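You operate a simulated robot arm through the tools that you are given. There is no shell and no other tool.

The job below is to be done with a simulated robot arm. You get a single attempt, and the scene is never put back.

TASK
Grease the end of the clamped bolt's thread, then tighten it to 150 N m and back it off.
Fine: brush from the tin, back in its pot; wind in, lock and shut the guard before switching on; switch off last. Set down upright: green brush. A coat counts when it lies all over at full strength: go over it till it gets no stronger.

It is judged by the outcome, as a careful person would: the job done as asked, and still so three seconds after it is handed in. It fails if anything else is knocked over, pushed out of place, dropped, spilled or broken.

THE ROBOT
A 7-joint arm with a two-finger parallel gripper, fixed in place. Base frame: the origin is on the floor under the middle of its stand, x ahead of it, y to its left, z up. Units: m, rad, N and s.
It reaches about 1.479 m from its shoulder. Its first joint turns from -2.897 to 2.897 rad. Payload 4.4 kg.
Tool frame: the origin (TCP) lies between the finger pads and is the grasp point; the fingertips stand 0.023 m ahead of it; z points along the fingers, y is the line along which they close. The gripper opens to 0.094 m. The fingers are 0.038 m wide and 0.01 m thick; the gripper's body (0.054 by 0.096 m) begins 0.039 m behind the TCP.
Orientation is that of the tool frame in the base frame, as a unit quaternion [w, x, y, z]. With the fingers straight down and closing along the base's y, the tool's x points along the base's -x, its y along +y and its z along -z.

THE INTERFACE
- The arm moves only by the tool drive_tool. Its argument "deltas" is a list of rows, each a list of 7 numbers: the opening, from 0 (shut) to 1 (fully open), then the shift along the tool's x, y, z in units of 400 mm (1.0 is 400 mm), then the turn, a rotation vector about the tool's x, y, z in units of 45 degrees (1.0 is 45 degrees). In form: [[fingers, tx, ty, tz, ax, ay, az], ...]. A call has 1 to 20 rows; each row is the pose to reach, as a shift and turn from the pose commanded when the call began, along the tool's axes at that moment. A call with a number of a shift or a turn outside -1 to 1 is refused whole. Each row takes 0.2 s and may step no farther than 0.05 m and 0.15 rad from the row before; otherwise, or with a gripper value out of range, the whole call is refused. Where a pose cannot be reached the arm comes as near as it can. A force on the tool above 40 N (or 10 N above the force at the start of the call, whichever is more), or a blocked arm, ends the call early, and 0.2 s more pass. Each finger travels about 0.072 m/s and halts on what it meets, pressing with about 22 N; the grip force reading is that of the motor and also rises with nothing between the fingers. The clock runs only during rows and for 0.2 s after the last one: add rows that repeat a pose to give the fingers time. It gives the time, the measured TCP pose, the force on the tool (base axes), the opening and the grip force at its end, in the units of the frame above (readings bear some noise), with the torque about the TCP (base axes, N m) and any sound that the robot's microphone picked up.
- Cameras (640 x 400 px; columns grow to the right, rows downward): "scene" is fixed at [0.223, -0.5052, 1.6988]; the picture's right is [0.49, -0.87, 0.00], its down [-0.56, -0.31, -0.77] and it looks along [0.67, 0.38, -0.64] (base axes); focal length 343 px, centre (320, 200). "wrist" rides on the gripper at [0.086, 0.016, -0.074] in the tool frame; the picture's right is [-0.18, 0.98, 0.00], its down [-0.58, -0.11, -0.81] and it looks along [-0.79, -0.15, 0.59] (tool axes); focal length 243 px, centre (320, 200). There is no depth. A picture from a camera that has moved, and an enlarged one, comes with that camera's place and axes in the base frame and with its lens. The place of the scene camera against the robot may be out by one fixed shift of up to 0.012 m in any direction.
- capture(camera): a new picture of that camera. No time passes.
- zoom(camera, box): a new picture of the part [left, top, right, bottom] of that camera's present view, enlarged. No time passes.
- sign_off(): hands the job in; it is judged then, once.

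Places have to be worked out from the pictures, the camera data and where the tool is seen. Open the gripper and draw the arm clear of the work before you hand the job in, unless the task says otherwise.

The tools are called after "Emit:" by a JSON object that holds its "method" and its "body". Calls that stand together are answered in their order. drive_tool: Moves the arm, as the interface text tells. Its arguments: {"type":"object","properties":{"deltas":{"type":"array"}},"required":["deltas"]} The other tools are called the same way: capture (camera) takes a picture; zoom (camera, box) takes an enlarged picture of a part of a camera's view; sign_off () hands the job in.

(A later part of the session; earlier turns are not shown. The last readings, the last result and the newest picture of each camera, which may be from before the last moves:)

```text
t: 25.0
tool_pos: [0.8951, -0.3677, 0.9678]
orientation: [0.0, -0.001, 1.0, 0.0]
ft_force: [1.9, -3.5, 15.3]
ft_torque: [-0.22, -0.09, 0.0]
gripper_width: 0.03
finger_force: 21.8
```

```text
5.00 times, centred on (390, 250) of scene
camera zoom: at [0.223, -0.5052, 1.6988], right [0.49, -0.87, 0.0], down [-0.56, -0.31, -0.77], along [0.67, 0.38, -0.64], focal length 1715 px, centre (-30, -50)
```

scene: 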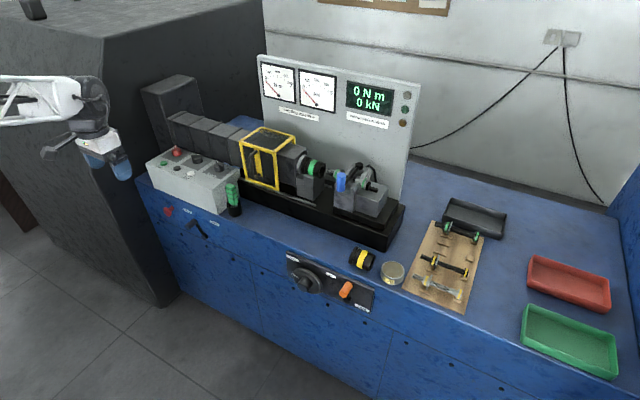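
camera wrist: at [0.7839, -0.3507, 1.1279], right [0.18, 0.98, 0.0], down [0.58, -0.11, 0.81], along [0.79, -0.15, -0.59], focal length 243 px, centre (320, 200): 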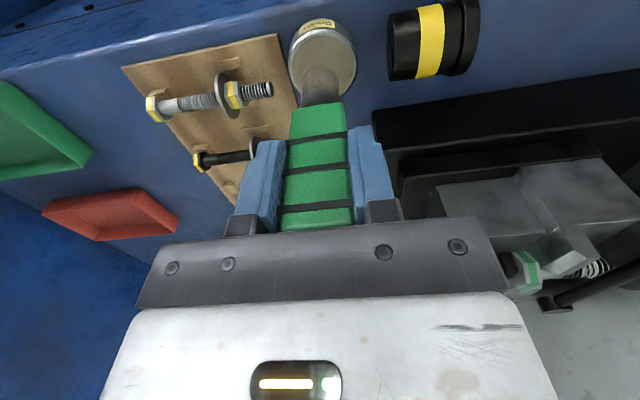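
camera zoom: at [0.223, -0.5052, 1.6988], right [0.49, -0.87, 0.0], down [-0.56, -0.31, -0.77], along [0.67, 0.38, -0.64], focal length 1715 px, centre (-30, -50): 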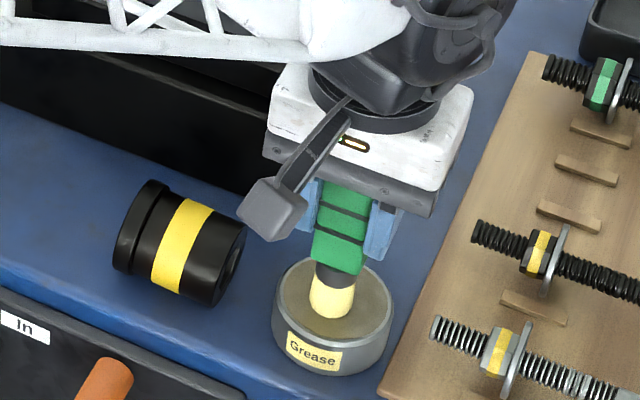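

The bristles turned yellow, so the brush is loaded. Contact began near TCP z≈0.97, with 15 N of push. I'll lift clear and carry it above the bolt, high over the clamp handle.

Emit:
{"method": "drive_tool", "body": {"deltas": [[0, 0, 0, -0.04, 0, 0, 0], [0, 0, 0, -0.12, 0, 0, 0], [0, 0, 0, -0.23, 0, 0, 0], [0, 0, 0, -0.34, 0, 0, 0], [0, 0, 0, -0.45, 0, 0, 0], [0, 0, 0, -0.56, 0, 0, 0], [0, 0, 0.02, -0.66, 0, 0, 0], [0, 0, 0.1, -0.7, 0, 0, 0], [0, 0, 0.2, -0.7, 0, 0, 0], [0, -0.02, 0.3, -0.7, 0, 0, 0], [0, -0.04, 0.4, -0.7, 0, 0, 0], [0, -0.07, 0.5, -0.7, 0, 0, 0], [0, -0.1, 0.6, -0.7, 0, 0, 0], [0, -0.13, 0.7, -0.7, 0, 0, 0], [0, -0.165, 0.75, -0.7, 0, 0, 0], [0, -0.165, 0.75, -0.7, 0, 0, 0]]}}

Emit:
{"method": "capture", "body": {"camera": "wrist"}}

Emit:
{"method": "zoom", "body": {"camera": "wrist", "box": [220, 20, 420, 145]}}

Emit:
{"method": "zoom", "body": {"camera": "scene", "box": [290, 100, 410, 220]}}

```text
t: 28.4
tool_pos: [0.9591, -0.0663, 1.2466]
orientation: [0.001, 0.0, 1.0, 0.0]
ft_force: [0.5, -0.6, -0.1]
ft_torque: [0.01, 0.0, -0.02]
gripper_width: 0.0294
finger_force: 21.8
```

```text
taken
camera wrist: at [0.8733, -0.051, 1.3216], right [0.18, 0.98, 0.0], down [0.58, -0.11, 0.81], along [0.79, -0.15, -0.59], focal length 243 px, centre (320, 200)
```

wrist: 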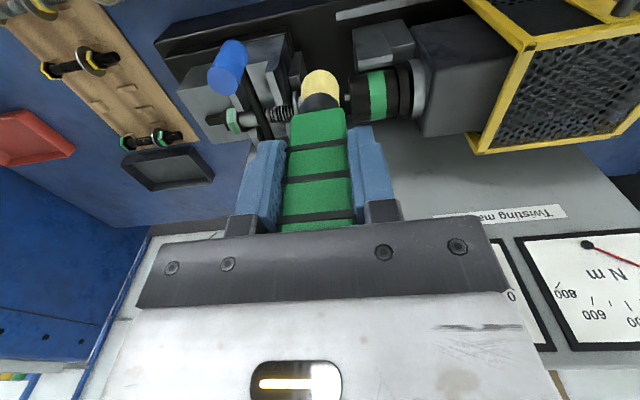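

```text
3.20 times, centred on (320, 82) of wrist
camera zoom: at [0.8733, -0.051, 1.3216], right [0.18, 0.98, 0.0], down [0.58, -0.11, 0.81], along [0.79, -0.15, -0.59], focal length 776 px, centre (320, 576)
```

zoom: 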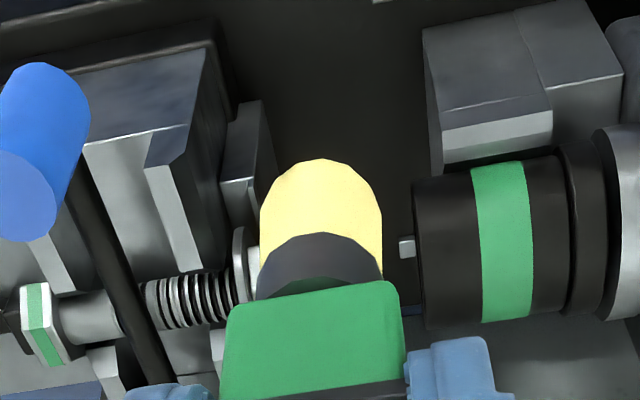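

```text
3.33 times, centred on (350, 160) of scene
camera zoom: at [0.223, -0.5052, 1.6988], right [0.49, -0.87, 0.0], down [-0.56, -0.31, -0.77], along [0.67, 0.38, -0.64], focal length 1143 px, centre (220, 333)
```

zoom: 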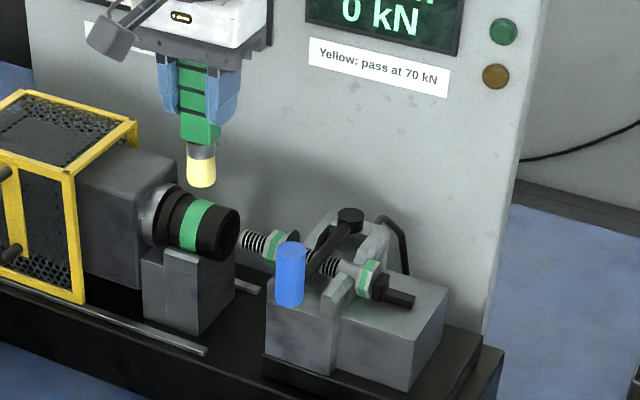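

The bolt tip is at about (1.051, -0.065, 1.040), the nut face at y≈-0.095 and the socket face at y≈-0.047. The brush, about 24 mm wide, fits between nut and socket. I'll place it just above the thread and check.

Emit:
{"method": "drive_tool", "body": {"deltas": [[0, -0.08, 0, 0, 0, 0, 0], [0, -0.16, -0.005, 0.0, 0, 0, 0], [0, -0.228, -0.008, 0.05, 0, 0, 0], [0, -0.228, -0.008, 0.11, 0, 0, 0], [0, -0.228, -0.008, 0.17, 0, 0, 0], [0, -0.228, -0.008, 0.22, 0, 0, 0], [0, -0.228, -0.008, 0.22, 0, 0, 0]]}}

Emit:
{"method": "capture", "body": {"camera": "wrist"}}

Emit:
{"method": "zoom", "body": {"camera": "wrist", "box": [240, 20, 400, 120]}}

Emit:
{"method": "zoom", "body": {"camera": "scene", "box": [310, 120, 390, 200]}}

```text
t: 30.0
tool_pos: [1.0506, -0.0702, 1.1608]
orientation: [0.0, -0.001, 1.0, 0.0]
ft_force: [1.1, 0.3, -1.0]
ft_torque: [0.02, -0.02, -0.01]
gripper_width: 0.0297
finger_force: 21.5
```

```text
taken
camera wrist: at [0.9652, -0.0545, 1.2342], right [0.18, 0.98, 0.0], down [0.58, -0.11, 0.81], along [0.79, -0.15, -0.59], focal length 243 px, centre (320, 200)
```

wrist: 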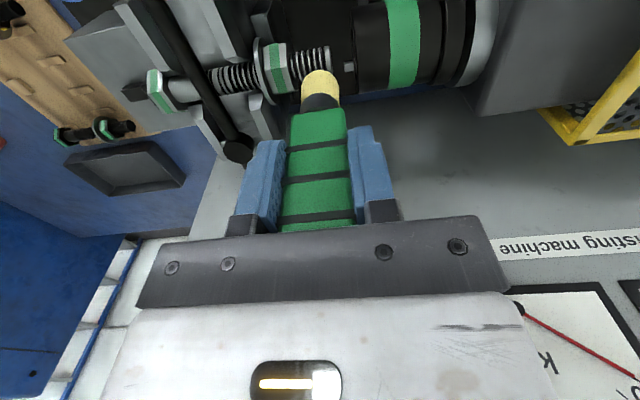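

```text
4.00 times, centred on (320, 70) of wrist
camera zoom: at [0.9652, -0.0545, 1.2342], right [0.18, 0.98, 0.0], down [0.58, -0.11, 0.81], along [0.79, -0.15, -0.59], focal length 970 px, centre (320, 720)
```

zoom: 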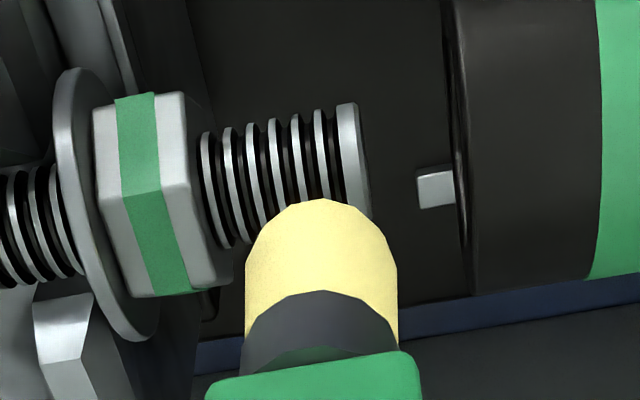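

```text
5.00 times, centred on (350, 160) of scene
camera zoom: at [0.223, -0.5052, 1.6988], right [0.49, -0.87, 0.0], down [-0.56, -0.31, -0.77], along [0.67, 0.38, -0.64], focal length 1715 px, centre (170, 400)
```

zoom: 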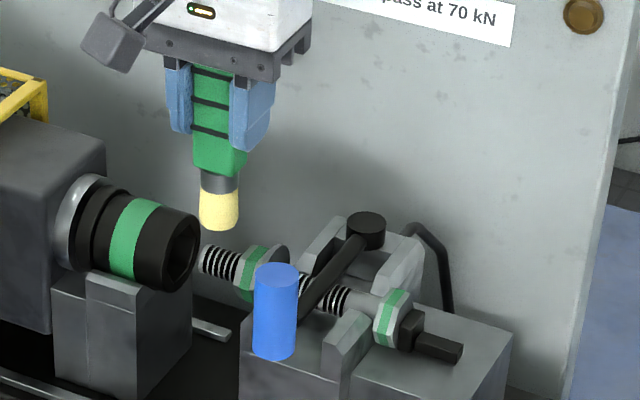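

The brush is centred over the thread in x, and the thread runs from y≈-0.095 to -0.066. I'll move slightly toward the nut and lower gently until it touches.

Emit:
{"method": "drive_tool", "body": {"deltas": [[0, 0, -0.013, 0.02, 0, 0, 0], [0, 0, -0.013, 0.035, 0, 0, 0], [0, 0, -0.013, 0.045, 0, 0, 0], [0, 0, -0.013, 0.053, 0, 0, 0], [0, 0, -0.013, 0.053, 0, 0, 0]]}}

Emit:
{"method": "zoom", "body": {"camera": "wrist", "box": [240, 20, 400, 120]}}

Emit:
{"method": "zoom", "body": {"camera": "scene", "box": [320, 140, 380, 200]}}

```text
t: 31.2
tool_pos: [1.0509, -0.0756, 1.1387]
orientation: [-0.001, -0.001, 1.0, 0.001]
ft_force: [-0.2, -0.7, 0.2]
ft_torque: [-0.02, 0.03, 0.0]
gripper_width: 0.0298
finger_force: 22.4
```

```text
4.00 times, centred on (320, 70) of wrist
camera zoom: at [0.965, -0.0597, 1.2128], right [0.18, 0.98, 0.0], down [0.58, -0.11, 0.81], along [0.79, -0.15, -0.59], focal length 970 px, centre (320, 720)
```

zoom: 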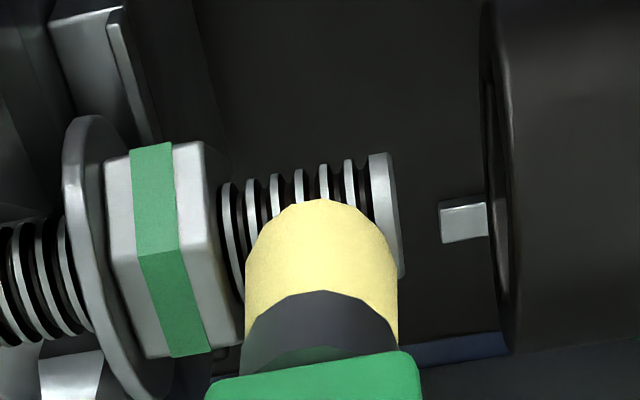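

```text
6.67 times, centred on (350, 170) of scene
camera zoom: at [0.223, -0.5052, 1.6988], right [0.49, -0.87, 0.0], down [-0.56, -0.31, -0.77], along [0.67, 0.38, -0.64], focal length 2287 px, centre (120, 400)
```

zoom: 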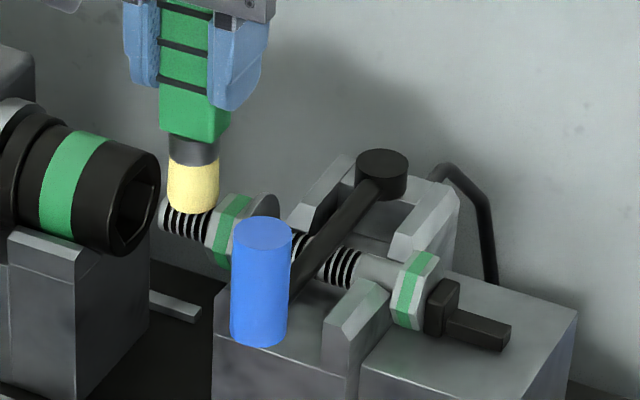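

There's still no contact force, though the tip is almost on the thread. I'll lower it further in millimetre steps.

Emit:
{"method": "drive_tool", "body": {"deltas": [[0, 0, 0, 0.004, 0, 0, 0], [0, 0, 0, 0.008, 0, 0, 0], [0, 0, 0, 0.012, 0, 0, 0], [0, 0, 0, 0.012, 0, 0, 0]]}}

Emit:
{"method": "zoom", "body": {"camera": "wrist", "box": [240, 20, 400, 120]}}

Emit:
{"method": "zoom", "body": {"camera": "scene", "box": [320, 140, 380, 200]}}

```text
t: 32.2
tool_pos: [1.0518, -0.0768, 1.1341]
orientation: [0.001, -0.001, 1.0, 0.0]
ft_force: [1.9, 0.7, 17.6]
ft_torque: [0.01, -0.08, 0.02]
gripper_width: 0.0294
finger_force: 22.1
```

```text
4.00 times, centred on (320, 70) of wrist
camera zoom: at [0.9649, -0.0599, 1.2088], right [0.18, 0.98, 0.0], down [0.58, -0.11, 0.81], along [0.79, -0.15, -0.59], focal length 970 px, centre (320, 720)
```

zoom: 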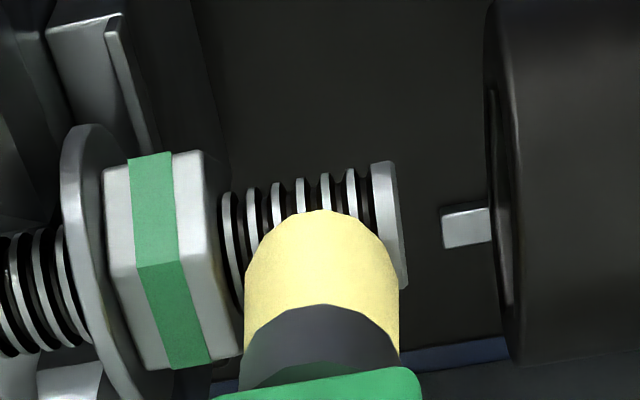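

```text
6.67 times, centred on (350, 170) of scene
camera zoom: at [0.223, -0.5052, 1.6988], right [0.49, -0.87, 0.0], down [-0.56, -0.31, -0.77], along [0.67, 0.38, -0.64], focal length 2287 px, centre (120, 400)
```

zoom: 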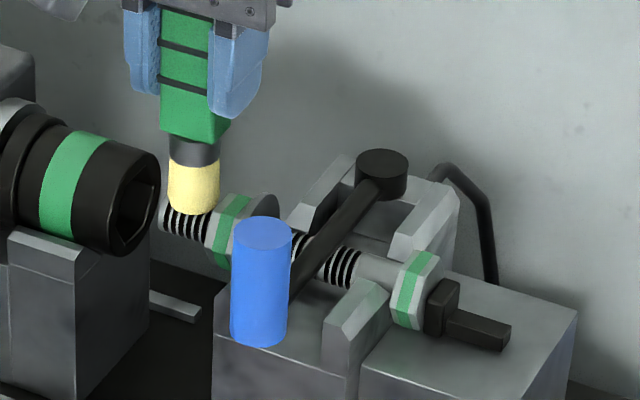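

Contact is made with about 17 N. I'll brush back and forth along the thread between nut and tip with light pressure, then look.

Emit:
{"method": "drive_tool", "body": {"deltas": [[0, 0, 0.01, -0.001, 0, 0, 0], [0, 0, 0.02, -0.001, 0, 0, 0], [0, 0, 0.03, -0.001, 0, 0, 0], [0, 0, 0.036, -0.001, 0, 0, 0], [0, 0, 0.026, -0.001, 0, 0, 0], [0, 0, 0.016, -0.001, 0, 0, 0], [0, 0, 0.006, -0.001, 0, 0, 0], [0, 0, -0.004, -0.001, 0, 0, 0], [0, 0, -0.01, -0.001, 0, 0, 0], [0, 0, 0.0, -0.001, 0, 0, 0], [0, 0, 0.012, -0.001, 0, 0, 0], [0, 0, 0.024, -0.001, 0, 0, 0], [0, 0, 0.036, -0.001, 0, 0, 0]]}}

Emit:
{"method": "zoom", "body": {"camera": "wrist", "box": [240, 20, 400, 120]}}

Emit:
{"method": "zoom", "body": {"camera": "scene", "box": [320, 140, 380, 200]}}

```text
t: 35.0
tool_pos: [1.051, -0.0631, 1.1347]
orientation: [0.0, -0.001, 1.0, -0.001]
ft_force: [0.0, -3.9, 14.0]
ft_torque: [-0.45, 0.05, -0.01]
gripper_width: 0.0297
finger_force: 21.5
```

```text
4.00 times, centred on (320, 70) of wrist
camera zoom: at [0.9652, -0.0453, 1.2084], right [0.18, 0.98, 0.0], down [0.58, -0.11, 0.81], along [0.79, -0.15, -0.59], focal length 970 px, centre (320, 720)
```

zoom: 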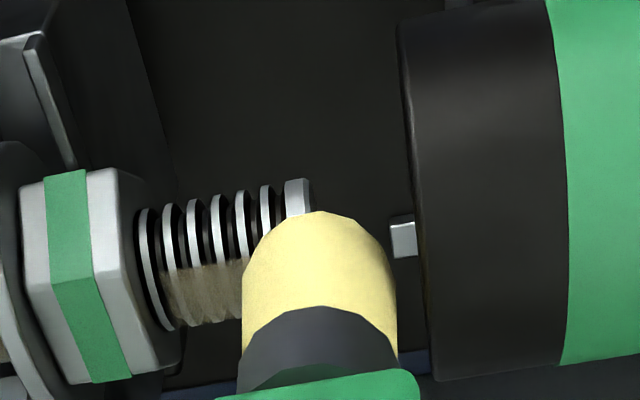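

```text
6.67 times, centred on (350, 170) of scene
camera zoom: at [0.223, -0.5052, 1.6988], right [0.49, -0.87, 0.0], down [-0.56, -0.31, -0.77], along [0.67, 0.38, -0.64], focal length 2287 px, centre (120, 400)
```

zoom: 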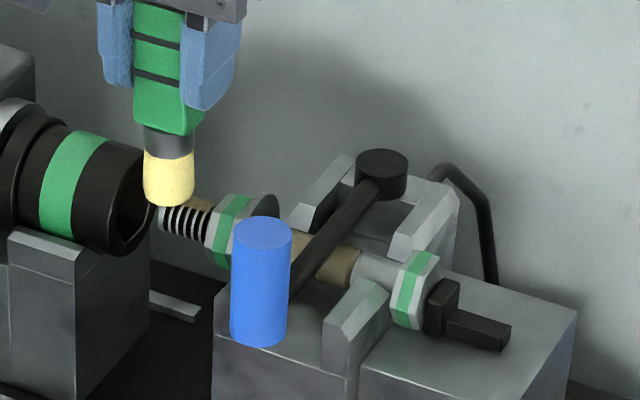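

Grease now shows as a brown coat along the top of the thread. I'll lift a little, draw back, and inspect the coat.

Emit:
{"method": "drive_tool", "body": {"deltas": [[0, 0, 0, -0.03, 0, 0, 0], [0, 0, 0, -0.1, 0, 0, 0], [0, 0.08, 0, -0.14, 0, 0, 0], [0, 0.18, 0, -0.16, 0, 0, 0], [0, 0.2, 0, -0.16, 0, 0, 0]]}}

Emit:
{"method": "zoom", "body": {"camera": "wrist", "box": [220, 0, 420, 125]}}

Emit:
{"method": "zoom", "body": {"camera": "scene", "box": [320, 150, 380, 200]}}

```text
t: 36.2
tool_pos: [0.9704, -0.0619, 1.198]
orientation: [0.0, -0.001, 1.0, 0.0]
ft_force: [-0.1, -0.8, -0.7]
ft_torque: [-0.02, -0.03, 0.0]
gripper_width: 0.0299
finger_force: 22.3
```

```text
3.20 times, centred on (320, 62) of wrist
camera zoom: at [0.8842, -0.0455, 1.2724], right [0.18, 0.98, 0.0], down [0.58, -0.11, 0.81], along [0.79, -0.15, -0.59], focal length 776 px, centre (320, 640)
```

zoom: 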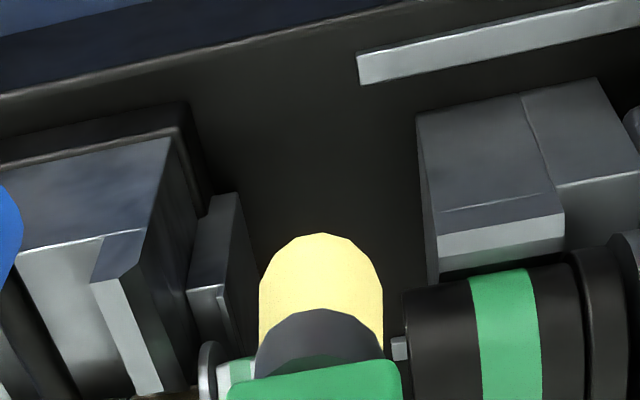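

```text
8.00 times, centred on (350, 175) of scene
camera zoom: at [0.223, -0.5052, 1.6988], right [0.49, -0.87, 0.0], down [-0.56, -0.31, -0.77], along [0.67, 0.38, -0.64], focal length 2744 px, centre (80, 400)
```

zoom: 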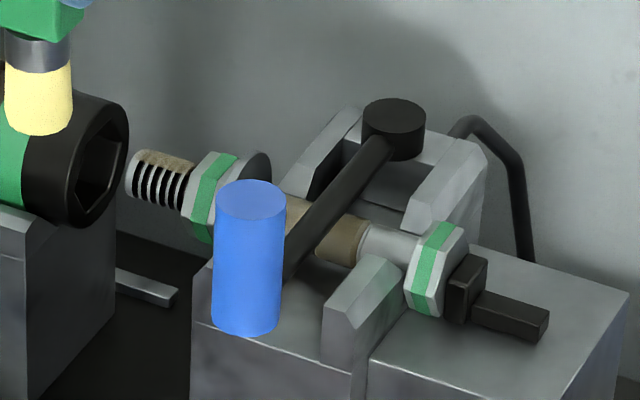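

Only the top strip of the thread is coated, so the sides and underside will need brushing too. I'll shift left to get an unobstructed wrist view of the thread.

Emit:
{"method": "drive_tool", "body": {"deltas": [[0, 0, 0, -0.054, 0, 0, 0], [0, -0.02, 0.07, -0.054, 0, 0, 0], [0, -0.05, 0.15, -0.054, 0, 0, 0], [0, -0.072, 0.208, -0.054, 0, 0, 0], [0, -0.072, 0.208, -0.054, 0, 0, 0]]}}

Emit:
{"method": "capture", "body": {"camera": "wrist"}}

Emit:
{"method": "zoom", "body": {"camera": "wrist", "box": [190, 60, 300, 130]}}

```text
t: 37.4
tool_pos: [0.9991, 0.0211, 1.221]
orientation: [0.0, -0.001, 1.0, 0.0]
ft_force: [-0.2, 0.5, -1.6]
ft_torque: [0.0, 0.02, 0.02]
gripper_width: 0.0295
finger_force: 21.1
```

```text
taken
camera wrist: at [0.9136, 0.0377, 1.2941], right [0.18, 0.98, 0.0], down [0.58, -0.11, 0.81], along [0.79, -0.15, -0.59], focal length 243 px, centre (320, 200)
```

wrist: 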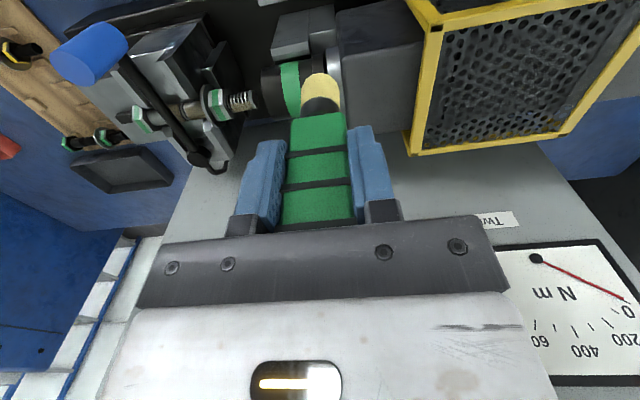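

```text
5.71 times, centred on (245, 95) of wrist
camera zoom: at [0.9136, 0.0377, 1.2941], right [0.18, 0.98, 0.0], down [0.58, -0.11, 0.81], along [0.79, -0.15, -0.59], focal length 1386 px, centre (749, 800)
```

zoom: 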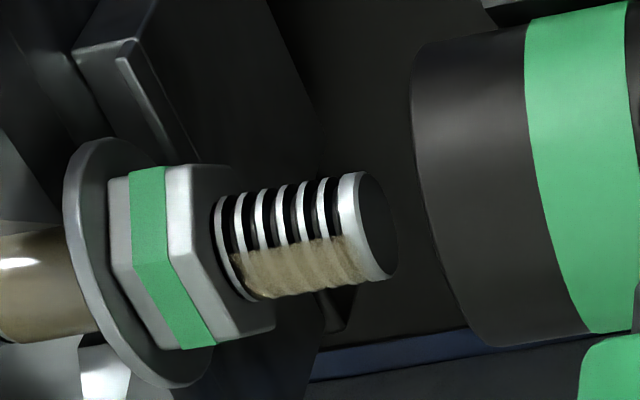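

The coat covers an arc of the top, from about 25° on the front side to past the back edge. It stops a few millimetres short of the nut. The bolt axis seems nearer x≈1.047. I'll now place the brush behind the bolt, using its side for the back face.

Emit:
{"method": "drive_tool", "body": {"deltas": [[0, -0.05, -0.06, 0, 0, 0, 0], [0, -0.1, -0.13, 0, 0, 0, 0], [0, -0.15, -0.2, 0, 0, 0, 0], [0, -0.19, -0.232, 0.03, 0, 0, 0], [0, -0.19, -0.232, 0.1, 0, 0, 0], [0, -0.19, -0.232, 0.17, 0, 0, 0], [0, -0.19, -0.232, 0.17, 0, 0, 0]]}}

Emit:
{"method": "zoom", "body": {"camera": "wrist", "box": [220, 0, 420, 125]}}

Emit:
{"method": "zoom", "body": {"camera": "scene", "box": [310, 110, 390, 190]}}

```text
t: 39.0
tool_pos: [1.0754, -0.0728, 1.1513]
orientation: [-0.001, -0.001, 1.0, 0.001]
ft_force: [0.5, -0.3, -1.0]
ft_torque: [-0.02, 0.04, -0.02]
gripper_width: 0.0298
finger_force: 21.9
```

```text
3.20 times, centred on (320, 62) of wrist
camera zoom: at [0.9894, -0.0557, 1.2257], right [0.18, 0.98, 0.0], down [0.58, -0.11, 0.81], along [0.79, -0.15, -0.59], focal length 776 px, centre (320, 640)
```

zoom: 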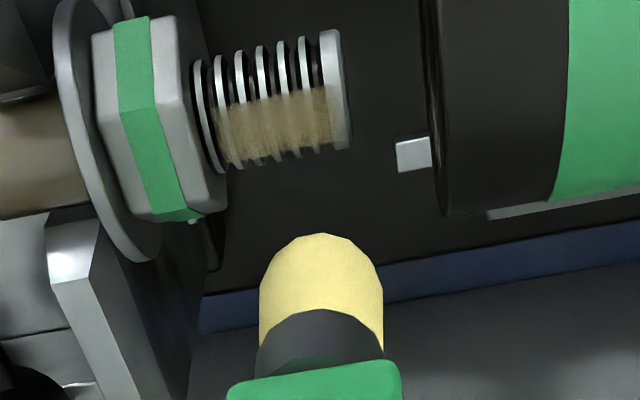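

```text
5.00 times, centred on (350, 150) of scene
camera zoom: at [0.223, -0.5052, 1.6988], right [0.49, -0.87, 0.0], down [-0.56, -0.31, -0.77], along [0.67, 0.38, -0.64], focal length 1715 px, centre (170, 450)
```

zoom: 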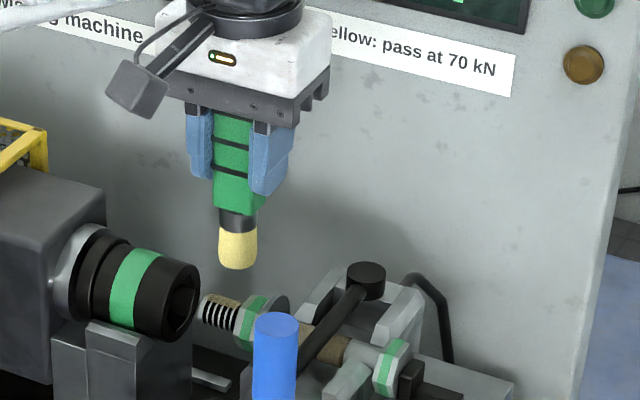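

The brush is clear behind the bolt, with nothing below it. I'll lower it alongside the back of the thread and press forward gently until it touches.

Emit:
{"method": "drive_tool", "body": {"deltas": [[0, -0.006, -0.003, 0.03, 0, 0, 0], [0, -0.006, -0.003, 0.06, 0, 0, 0], [0, -0.006, -0.003, 0.092, 0, 0, 0], [0, 0.0, -0.003, 0.092, 0, 0, 0], [0, 0.006, -0.003, 0.092, 0, 0, 0], [0, 0.01, -0.003, 0.092, 0, 0, 0]]}}

Emit:
{"method": "zoom", "body": {"camera": "wrist", "box": [220, 0, 420, 125]}}

Emit:
{"method": "zoom", "body": {"camera": "scene", "box": [310, 110, 390, 190]}}

```text
t: 40.4
tool_pos: [1.073, -0.0713, 1.1155]
orientation: [0.0, -0.001, 1.0, 0.0]
ft_force: [0.2, 0.2, -0.8]
ft_torque: [0.02, -0.09, 0.02]
gripper_width: 0.0296
finger_force: 21.8
```

```text
3.20 times, centred on (320, 62) of wrist
camera zoom: at [0.9858, -0.056, 1.1891], right [0.18, 0.98, 0.0], down [0.58, -0.11, 0.81], along [0.79, -0.15, -0.59], focal length 776 px, centre (320, 640)
```

zoom: 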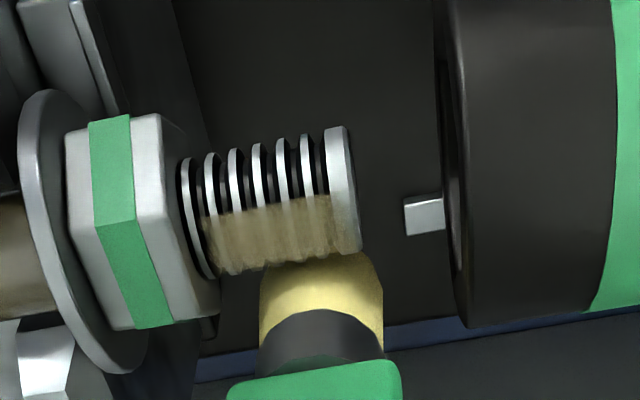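

```text
5.00 times, centred on (350, 150) of scene
camera zoom: at [0.223, -0.5052, 1.6988], right [0.49, -0.87, 0.0], down [-0.56, -0.31, -0.77], along [0.67, 0.38, -0.64], focal length 1715 px, centre (170, 450)
```

zoom: 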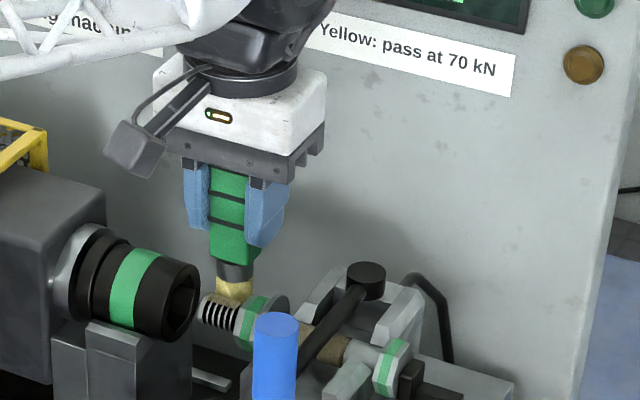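

There's no lateral contact yet, so I'll press further toward the bolt in small steps.

Emit:
{"method": "drive_tool", "body": {"deltas": [[0, 0.003, 0, 0, 0, 0, 0], [0, 0.006, 0, 0, 0, 0, 0], [0, 0.009, 0, 0, 0, 0, 0], [0, 0.012, 0, 0, 0, 0, 0], [0, 0.012, 0, 0, 0, 0, 0]]}}

Emit:
{"method": "zoom", "body": {"camera": "wrist", "box": [220, 0, 420, 125]}}

```text
t: 41.6
tool_pos: [1.0668, -0.0719, 1.1154]
orientation: [0.0, -0.001, 1.0, 0.0]
ft_force: [8.7, 1.0, 2.3]
ft_torque: [0.04, -0.62, 0.01]
gripper_width: 0.0295
finger_force: 21.8
```

```text
3.20 times, centred on (320, 62) of wrist
camera zoom: at [0.9812, -0.0564, 1.1892], right [0.18, 0.98, 0.0], down [0.58, -0.11, 0.81], along [0.79, -0.15, -0.59], focal length 776 px, centre (320, 640)
```

zoom: 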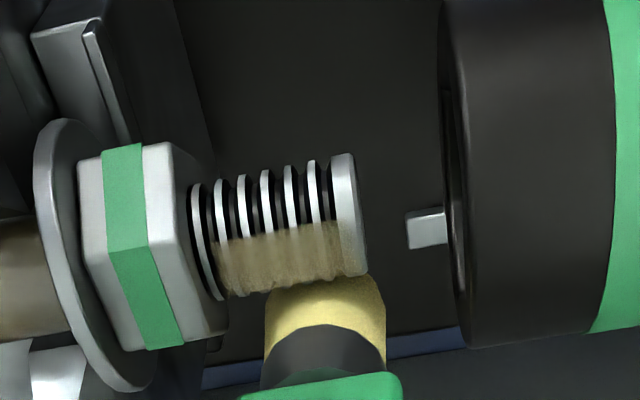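

The side of the bristles is on the back of the thread with about 9 N. I'll sweep along the thread several times.

Emit:
{"method": "drive_tool", "body": {"deltas": [[0, 0.001, -0.01, 0, 0, 0, 0], [0, 0.001, -0.02, 0, 0, 0, 0], [0, 0.001, -0.025, 0, 0, 0, 0], [0, 0.001, -0.015, 0, 0, 0, 0], [0, 0.001, -0.005, 0, 0, 0, 0], [0, 0.001, 0.005, 0, 0, 0, 0], [0, 0.001, 0.015, 0, 0, 0, 0], [0, 0.001, 0.025, 0, 0, 0, 0], [0, 0.001, 0.032, 0, 0, 0, 0], [0, 0.001, 0.022, 0, 0, 0, 0], [0, 0.001, 0.012, 0, 0, 0, 0], [0, 0.001, 0.002, 0, 0, 0, 0], [0, 0.001, -0.01, 0, 0, 0, 0], [0, 0.001, -0.02, 0, 0, 0, 0], [0, 0.001, -0.026, 0, 0, 0, 0], [0, 0.001, -0.014, 0, 0, 0, 0], [0, 0.001, -0.002, 0, 0, 0, 0], [0, 0.001, 0.01, 0, 0, 0, 0], [0, 0.001, 0.022, 0, 0, 0, 0], [0, 0.001, 0.032, 0, 0, 0, 0]]}}

Emit:
{"method": "zoom", "body": {"camera": "wrist", "box": [220, 0, 420, 125]}}

Emit:
{"method": "zoom", "body": {"camera": "scene", "box": [310, 110, 390, 190]}}

```text
t: 45.8
tool_pos: [1.0678, -0.06, 1.1157]
orientation: [0.0, 0.0, 1.0, 0.0]
ft_force: [0.2, -0.5, -1.7]
ft_torque: [0.01, 0.02, 0.0]
gripper_width: 0.0296
finger_force: 22.9
```

```text
3.20 times, centred on (320, 62) of wrist
camera zoom: at [0.9808, -0.0431, 1.1891], right [0.18, 0.98, 0.0], down [0.58, -0.11, 0.81], along [0.79, -0.15, -0.59], focal length 776 px, centre (320, 640)
```

zoom: 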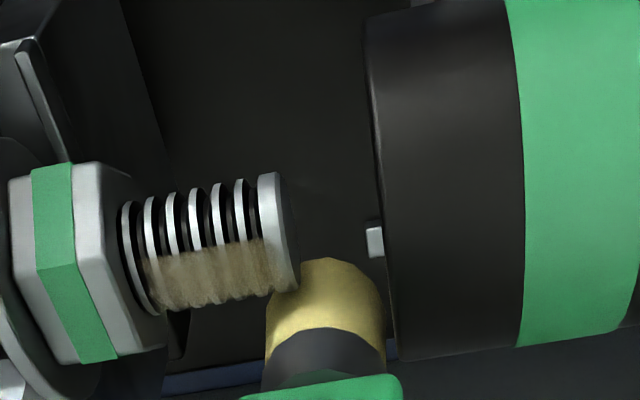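

```text
5.00 times, centred on (350, 150) of scene
camera zoom: at [0.223, -0.5052, 1.6988], right [0.49, -0.87, 0.0], down [-0.56, -0.31, -0.77], along [0.67, 0.38, -0.64], focal length 1715 px, centre (170, 450)
```

zoom: 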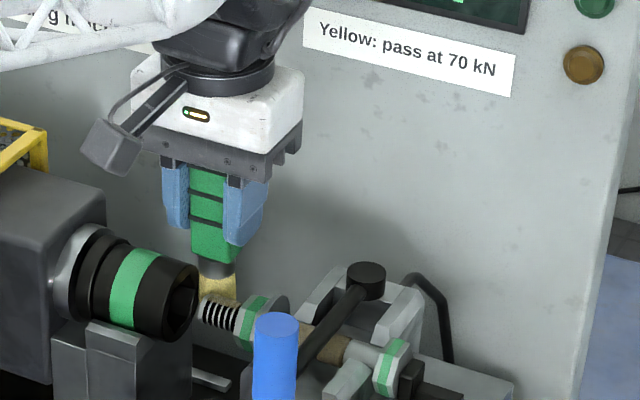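

The back is being coated too, and the brush has pivoted about 3° in the grip, so I'll keep side forces small. Next I'll lift and draw back, then tilt the brush 45° to work on the front-upper part of the thread with its tip.

Emit:
{"method": "drive_tool", "body": {"deltas": [[0, -0.01, 0, -0.05, 0, 0, 0], [0, -0.01, 0, -0.15, 0, 0, 0], [0, 0.0, 0, -0.25, 0, 0, 0], [0, 0.1, -0.01, -0.28, 0, 0, 0], [0, 0.2, -0.03, -0.28, 0, 0, 0], [0, 0.3, -0.035, -0.28, 0, 0, 0], [0, 0.36, -0.035, -0.28, 0, -0.16, 0], [0, 0.38, -0.035, -0.28, 0, -0.33, 0], [0, 0.38, -0.035, -0.28, 0, -0.5, 0], [0, 0.38, -0.035, -0.28, 0, -0.67, 0], [0, 0.38, -0.035, -0.28, 0, -0.84, 0], [0, 0.38, -0.035, -0.28, 0, -1.0, 0], [0, 0.38, -0.035, -0.28, 0, -1.0, 0]]}}

Emit:
{"method": "capture", "body": {"camera": "wrist"}}

Emit:
{"method": "capture", "body": {"camera": "scene"}}

```text
t: 48.6
tool_pos: [0.9146, -0.0745, 1.2282]
orientation: [0.383, 0.0, 0.924, 0.0]
ft_force: [0.5, -0.2, -0.8]
ft_torque: [-0.02, 0.02, -0.02]
gripper_width: 0.0295
finger_force: 21.5
```

```text
taken
camera wrist: at [0.8015, -0.0578, 1.2178], right [0.13, 0.98, 0.13], down [-0.16, -0.11, 0.98], along [0.98, -0.15, 0.14], focal length 243 px, centre (320, 200)
```

wrist: 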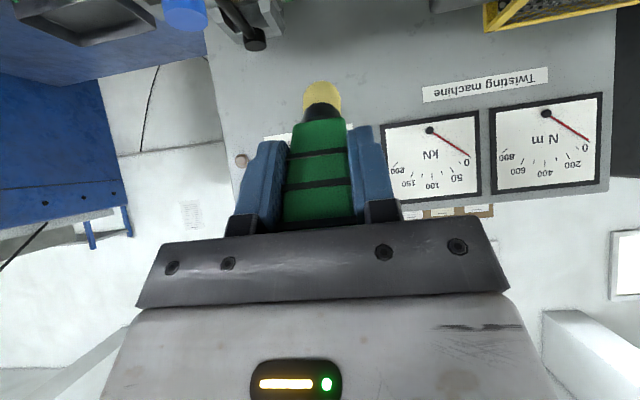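

```text
taken
```

scene: 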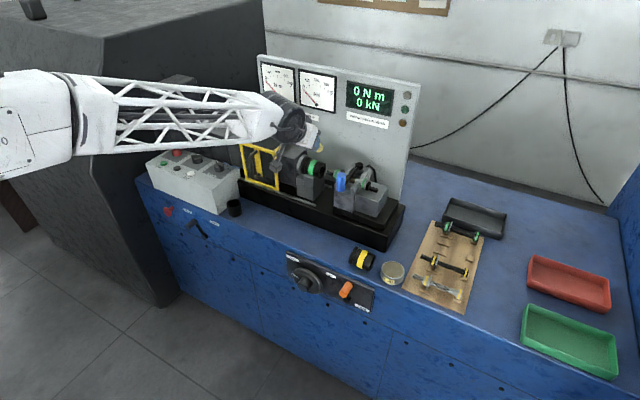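

The tilt worked (45° forward and down). I'll align the brush axis with the bolt axis and advance to about 10 mm short of the thread, then check the pictures.

Emit:
{"method": "drive_tool", "body": {"deltas": [[0, 0.05, -0.005, 0.02, 0, 0, 0], [0, 0.109, -0.005, 0.06, 0, 0, 0], [0, 0.109, -0.005, 0.15, 0, 0, 0], [0, 0.109, -0.005, 0.24, 0, 0, 0], [0, 0.109, -0.005, 0.295, 0, 0, 0], [0, 0.109, -0.005, 0.295, 0, 0, 0]]}}

Emit:
{"method": "zoom", "body": {"camera": "wrist", "box": [220, 0, 420, 125]}}

Emit:
{"method": "zoom", "body": {"camera": "scene", "box": [290, 120, 390, 210]}}

```text
t: 50.0
tool_pos: [0.967, -0.0765, 1.1132]
orientation: [0.383, 0.0, 0.924, 0.0]
ft_force: [0.3, -0.3, 0.4]
ft_torque: [-0.04, 0.02, 0.01]
gripper_width: 0.0296
finger_force: 22.1
```

```text
3.20 times, centred on (320, 62) of wrist
camera zoom: at [0.8534, -0.06, 1.1037], right [0.13, 0.98, 0.13], down [-0.16, -0.11, 0.98], along [0.98, -0.15, 0.14], focal length 776 px, centre (320, 640)
```

zoom: 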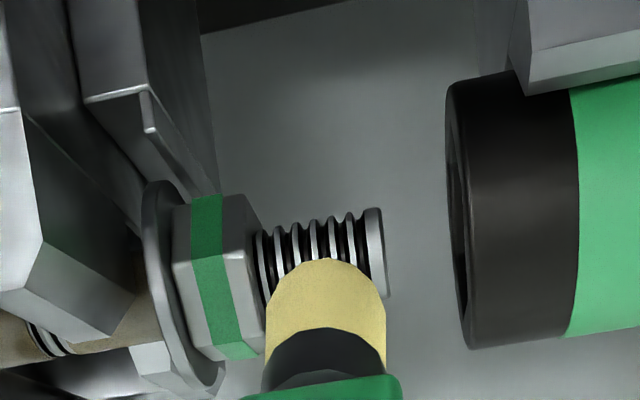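

```text
4.44 times, centred on (340, 165) of scene
camera zoom: at [0.223, -0.5052, 1.6988], right [0.49, -0.87, 0.0], down [-0.56, -0.31, -0.77], along [0.67, 0.38, -0.64], focal length 1524 px, centre (231, 356)
```

zoom: 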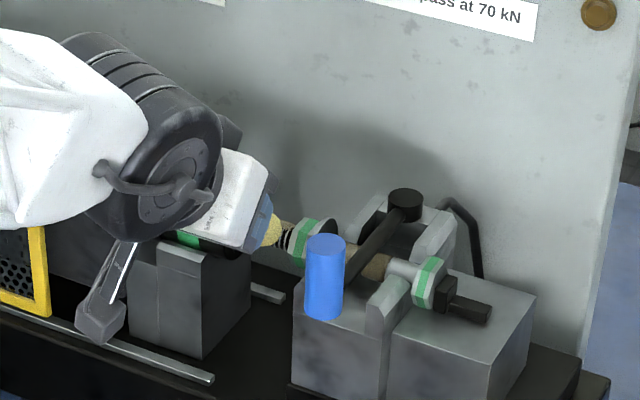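

The brush points straight at the thread. I'll advance slowly until it touches.

Emit:
{"method": "drive_tool", "body": {"deltas": [[0, 0, -0.005, 0.012, 0, 0, 0], [0, 0, -0.005, 0.02, 0, 0, 0], [0, 0, -0.005, 0.026, 0, 0, 0], [0, 0, -0.005, 0.03, 0, 0, 0], [0, 0, -0.005, 0.03, 0, 0, 0]]}}

Emit:
{"method": "zoom", "body": {"camera": "wrist", "box": [220, 0, 420, 125]}}

```text
t: 51.2
tool_pos: [0.9749, -0.0785, 1.1045]
orientation: [0.382, -0.001, 0.924, 0.0]
ft_force: [0.6, -0.3, 0.1]
ft_torque: [0.03, 0.03, 0.01]
gripper_width: 0.0296
finger_force: 21.8
```

```text
3.20 times, centred on (320, 62) of wrist
camera zoom: at [0.8623, -0.0616, 1.0952], right [0.13, 0.98, 0.13], down [-0.16, -0.11, 0.98], along [0.98, -0.15, 0.14], focal length 776 px, centre (320, 640)
```

zoom: 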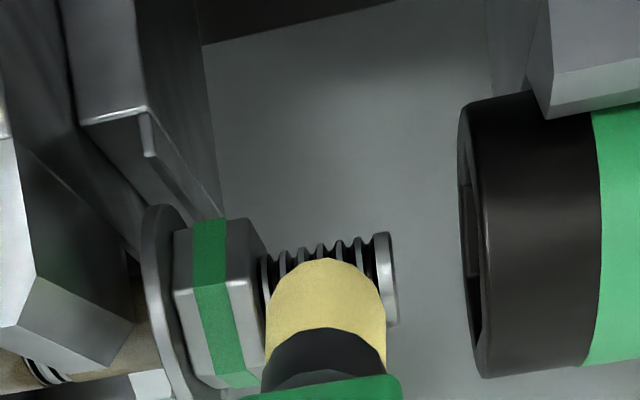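

There's no contact yet, so I'll continue forward a few millimetres more.

Emit:
{"method": "drive_tool", "body": {"deltas": [[0, 0, 0, 0.005, 0, 0, 0], [0, 0, 0, 0.009, 0, 0, 0], [0, 0, 0, 0.013, 0, 0, 0], [0, 0, 0, 0.013, 0, 0, 0]]}}

Emit:
{"method": "zoom", "body": {"camera": "wrist", "box": [220, 0, 420, 125]}}

```text
t: 52.2
tool_pos: [0.9799, -0.0786, 1.1021]
orientation: [0.382, -0.001, 0.924, 0.0]
ft_force: [-16.9, 1.6, 14.3]
ft_torque: [0.0, 0.02, -0.01]
gripper_width: 0.0297
finger_force: 22.0
```

```text
3.20 times, centred on (320, 62) of wrist
camera zoom: at [0.8661, -0.0618, 1.0931], right [0.13, 0.98, 0.13], down [-0.16, -0.11, 0.98], along [0.98, -0.15, 0.14], focal length 776 px, centre (320, 640)
```

zoom: 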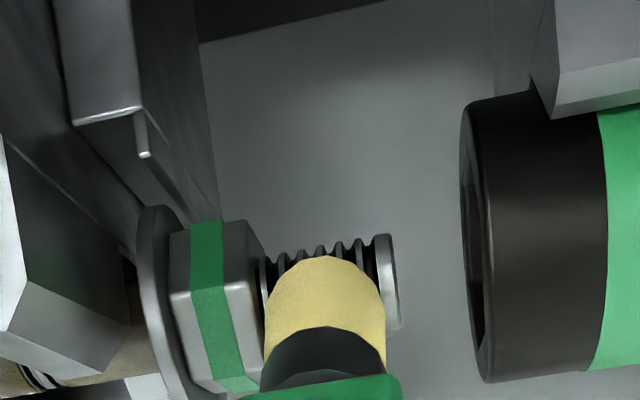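

There's contact at about 22 N with no torque, so the brush is centred. I'll ease off slightly and sweep along the thread.

Emit:
{"method": "drive_tool", "body": {"deltas": [[0, 0, -0.006, -0.002, 0, 0, 0], [0, 0, -0.011, -0.002, 0, 0, 0], [0, 0, 0.0, -0.002, 0, 0, 0], [0, 0, 0.011, -0.002, 0, 0, 0], [0, 0, 0.022, -0.002, 0, 0, 0], [0, 0, 0.033, -0.002, 0, 0, 0], [0, 0, 0.044, -0.002, 0, 0, 0], [0, 0, 0.033, -0.002, 0, 0, 0], [0, 0, 0.022, -0.002, 0, 0, 0], [0, 0, 0.011, -0.002, 0, 0, 0], [0, 0, 0.0, -0.002, 0, 0, 0], [0, 0, -0.011, -0.002, 0, 0, 0], [0, 0, -0.011, -0.002, 0, 0, 0], [0, 0, 0.0, -0.002, 0, 0, 0], [0, 0, 0.011, -0.002, 0, 0, 0], [0, 0, 0.022, -0.002, 0, 0, 0], [0, 0, 0.033, -0.002, 0, 0, 0], [0, 0, 0.044, -0.002, 0, 0, 0]]}}

Emit:
{"method": "zoom", "body": {"camera": "wrist", "box": [220, 0, 420, 125]}}

Emit:
{"method": "zoom", "body": {"camera": "scene", "box": [320, 150, 380, 200]}}

```text
t: 56.0
tool_pos: [0.9787, -0.0611, 1.1027]
orientation: [0.382, 0.0, 0.924, 0.0]
ft_force: [-8.1, -4.5, 6.5]
ft_torque: [-0.24, 0.01, -0.34]
gripper_width: 0.0296
finger_force: 22.0
```

```text
3.20 times, centred on (320, 62) of wrist
camera zoom: at [0.8653, -0.0442, 1.0924], right [0.13, 0.98, 0.13], down [-0.16, -0.11, 0.98], along [0.98, -0.15, 0.14], focal length 776 px, centre (320, 640)
```

zoom: 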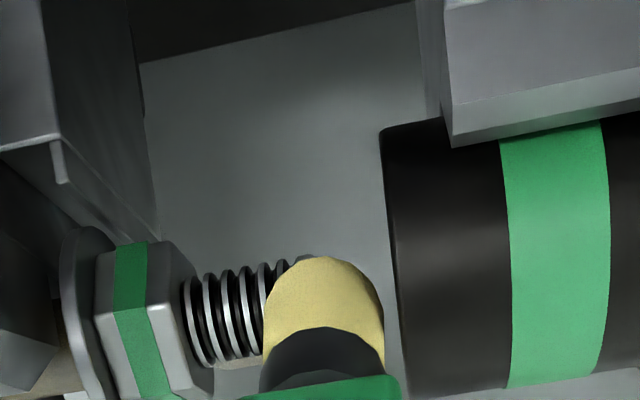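

```text
8.00 times, centred on (350, 175) of scene
camera zoom: at [0.223, -0.5052, 1.6988], right [0.49, -0.87, 0.0], down [-0.56, -0.31, -0.77], along [0.67, 0.38, -0.64], focal length 2744 px, centre (80, 400)
```

zoom: 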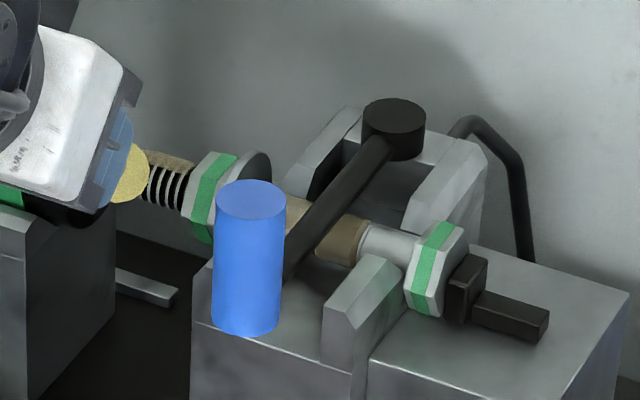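

The front of the thread still looks bare in this view. I'll back off and look at the thread and the brush more carefully.

Emit:
{"method": "drive_tool", "body": {"deltas": [[0, 0, 0, -0.05, 0, 0, 0], [0, 0, 0.06, -0.12, 0, 0, 0], [0, 0, 0.14, -0.14, 0, 0, 0], [0, 0, 0.2, -0.14, 0, 0, 0], [0, 0, 0.2, -0.14, 0, 0, 0]]}}

Emit:
{"method": "capture", "body": {"camera": "wrist"}}

Emit:
{"method": "zoom", "body": {"camera": "wrist", "box": [150, 40, 350, 165]}}

Emit:
{"method": "zoom", "body": {"camera": "scene", "box": [320, 150, 370, 190]}}

```text
t: 57.2
tool_pos: [0.9383, 0.0193, 1.1411]
orientation: [0.382, -0.001, 0.924, 0.0]
ft_force: [-0.8, 0.9, 0.1]
ft_torque: [0.02, 0.02, -0.02]
gripper_width: 0.0297
finger_force: 22.3
```

```text
taken
camera wrist: at [0.8248, 0.0357, 1.132], right [0.13, 0.98, 0.13], down [-0.16, -0.11, 0.98], along [0.98, -0.15, 0.14], focal length 243 px, centre (320, 200)
```

wrist: 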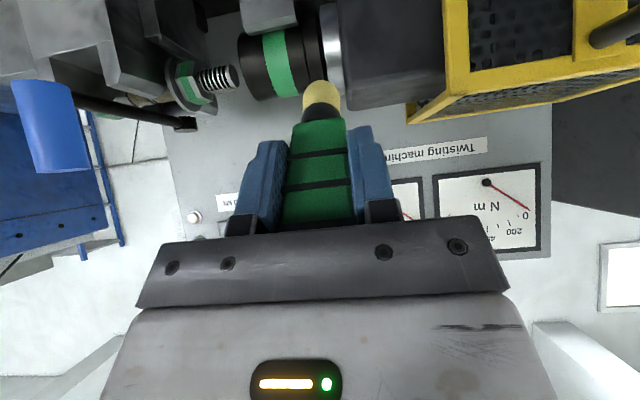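

```text
3.20 times, centred on (250, 102) of wrist
camera zoom: at [0.8248, 0.0357, 1.132], right [0.13, 0.98, 0.13], down [-0.16, -0.11, 0.98], along [0.98, -0.15, 0.14], focal length 776 px, centre (544, 512)
```

zoom: 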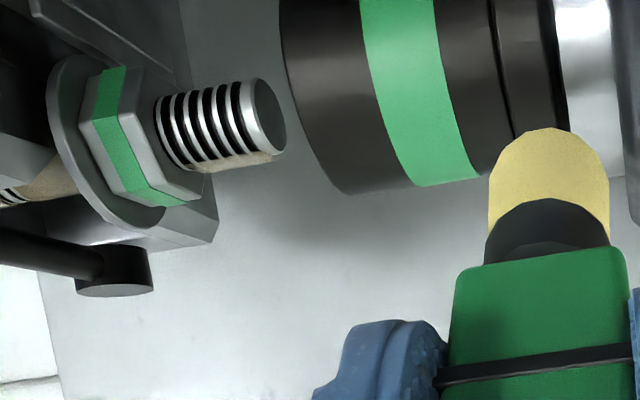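

```text
10.00 times, centred on (345, 170) of scene
camera zoom: at [0.223, -0.5052, 1.6988], right [0.49, -0.87, 0.0], down [-0.56, -0.31, -0.77], along [0.67, 0.38, -0.64], focal length 3430 px, centre (70, 500)
```

zoom: 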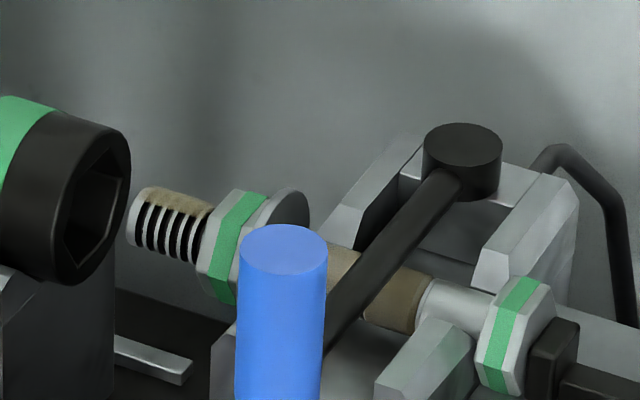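

The front stayed bare after a firm pass, while the brush still looks partly loaded. Before going on I want a steep view of the thread from above and behind. First I'll raise and return to vertical.

Emit:
{"method": "drive_tool", "body": {"deltas": [[0, -0.06, 0, -0.06, 0, 0, 0], [0, -0.12, 0, -0.12, 0, 0.16, 0], [0, -0.177, 0, -0.177, 0, 0.33, 0], [0, -0.177, 0, -0.177, 0, 0.5, 0], [0, -0.177, 0, -0.177, 0, 0.67, 0], [0, -0.177, 0, -0.177, 0, 0.84, 0], [0, -0.177, 0, -0.177, 0, 1.0, 0]]}}

Emit:
{"method": "drive_tool", "body": {"deltas": [[0, -0.08, 0, 0, 0, 0, 0], [0, -0.16, 0, 0, 0, 0.15, 0], [0, -0.24, 0, 0, 0, 0.3, 0], [0, -0.32, 0, 0, 0, 0.445, 0], [0, -0.36, 0, 0, 0, 0.445, 0], [0, -0.36, 0, 0, 0, 0.445, 0]]}}

Emit:
{"method": "capture", "body": {"camera": "wrist"}}

Emit:
{"method": "zoom", "body": {"camera": "wrist", "box": [190, 50, 270, 100]}}

```text
t: 58.8
tool_pos: [0.939, 0.0192, 1.2414]
orientation: [-0.001, -0.002, 1.0, 0.0]
ft_force: [1.0, 0.4, -0.2]
ft_torque: [0.02, 0.02, 0.01]
gripper_width: 0.0295
finger_force: 22.1
```

```text
t: 60.2
tool_pos: [1.0843, 0.0189, 1.241]
orientation: [-0.175, 0.0, 0.985, 0.0]
ft_force: [-0.1, -0.1, -0.9]
ft_torque: [0.01, 0.0, 0.0]
gripper_width: 0.0296
finger_force: 22.3
```

```text
taken
camera wrist: at [1.0282, 0.0359, 1.3404], right [0.17, 0.98, -0.06], down [0.82, -0.11, 0.56], along [0.54, -0.15, -0.83], focal length 243 px, centre (320, 200)
```

wrist: 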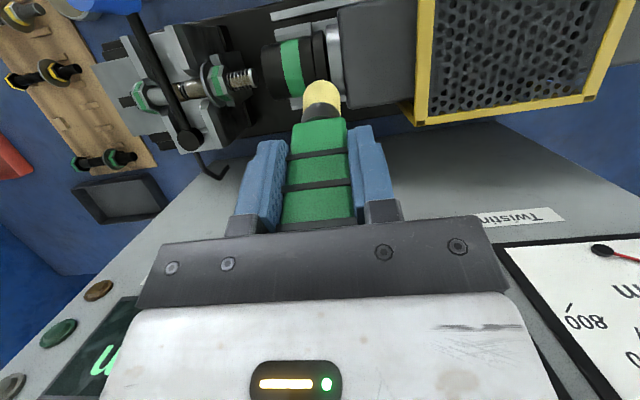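

```text
8.00 times, centred on (230, 75) of wrist
camera zoom: at [1.0282, 0.0359, 1.3404], right [0.17, 0.98, -0.06], down [0.82, -0.11, 0.56], along [0.54, -0.15, -0.83], focal length 1941 px, centre (1040, 1200)
```

zoom: 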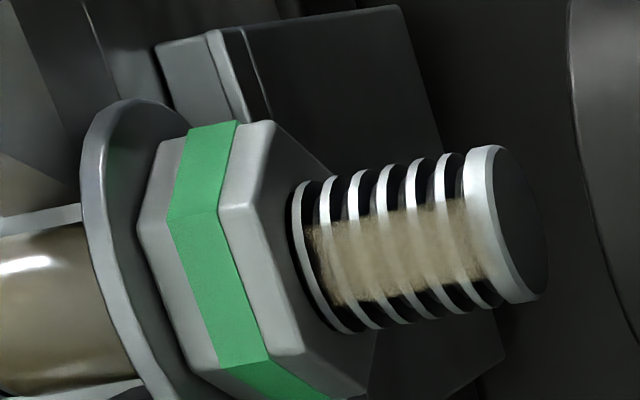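

Now it's clear that the paintable area is a strip along the top of the thread (about ±5 mm wide, 22 mm long). It is covered all over but still translucent, and the side sweeps left no marks. I'll go back to vertical above it and make more passes on top.

Emit:
{"method": "drive_tool", "body": {"deltas": [[0, 0.003, -0.05, 0.0, 0, -0.15, 0], [0, 0.006, -0.12, 0.0, 0, -0.3, 0], [0, 0.01, -0.19, 0.03, 0, -0.445, 0], [0, 0.0165, -0.241, 0.1, 0, -0.445, 0], [0, 0.0165, -0.241, 0.18, 0, -0.445, 0], [0, 0.0165, -0.241, 0.2215, 0, -0.445, 0], [0, 0.0165, -0.241, 0.2215, 0, -0.445, 0]]}}

Emit:
{"method": "zoom", "body": {"camera": "wrist", "box": [240, 20, 400, 120]}}

Emit:
{"method": "zoom", "body": {"camera": "scene", "box": [320, 140, 380, 200]}}

```text
t: 61.8
tool_pos: [1.0459, -0.0762, 1.1598]
orientation: [0.0, 0.0, 1.0, 0.0]
ft_force: [-1.5, 0.6, -1.2]
ft_torque: [0.01, 0.01, 0.02]
gripper_width: 0.0297
finger_force: 22.0
```

```text
4.00 times, centred on (320, 70) of wrist
camera zoom: at [0.9601, -0.0604, 1.2331], right [0.18, 0.98, 0.0], down [0.58, -0.11, 0.81], along [0.79, -0.15, -0.59], focal length 970 px, centre (320, 720)
```

zoom: 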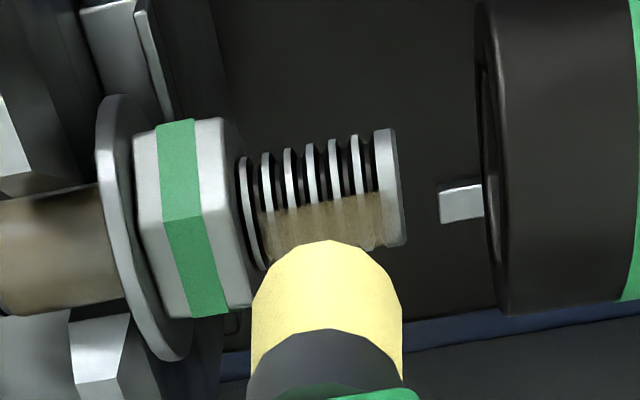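

```text
6.67 times, centred on (350, 170) of scene
camera zoom: at [0.223, -0.5052, 1.6988], right [0.49, -0.87, 0.0], down [-0.56, -0.31, -0.77], along [0.67, 0.38, -0.64], focal length 2287 px, centre (120, 400)
```

zoom: 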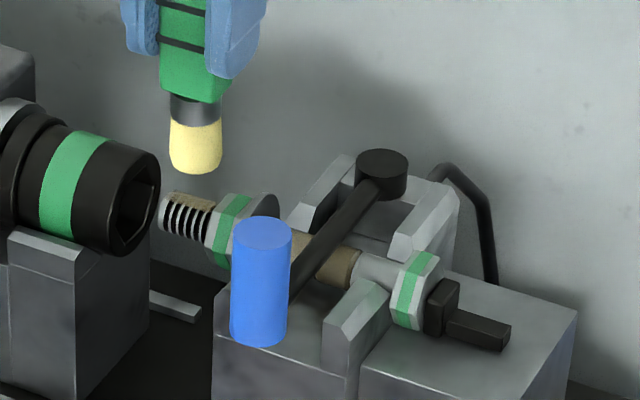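

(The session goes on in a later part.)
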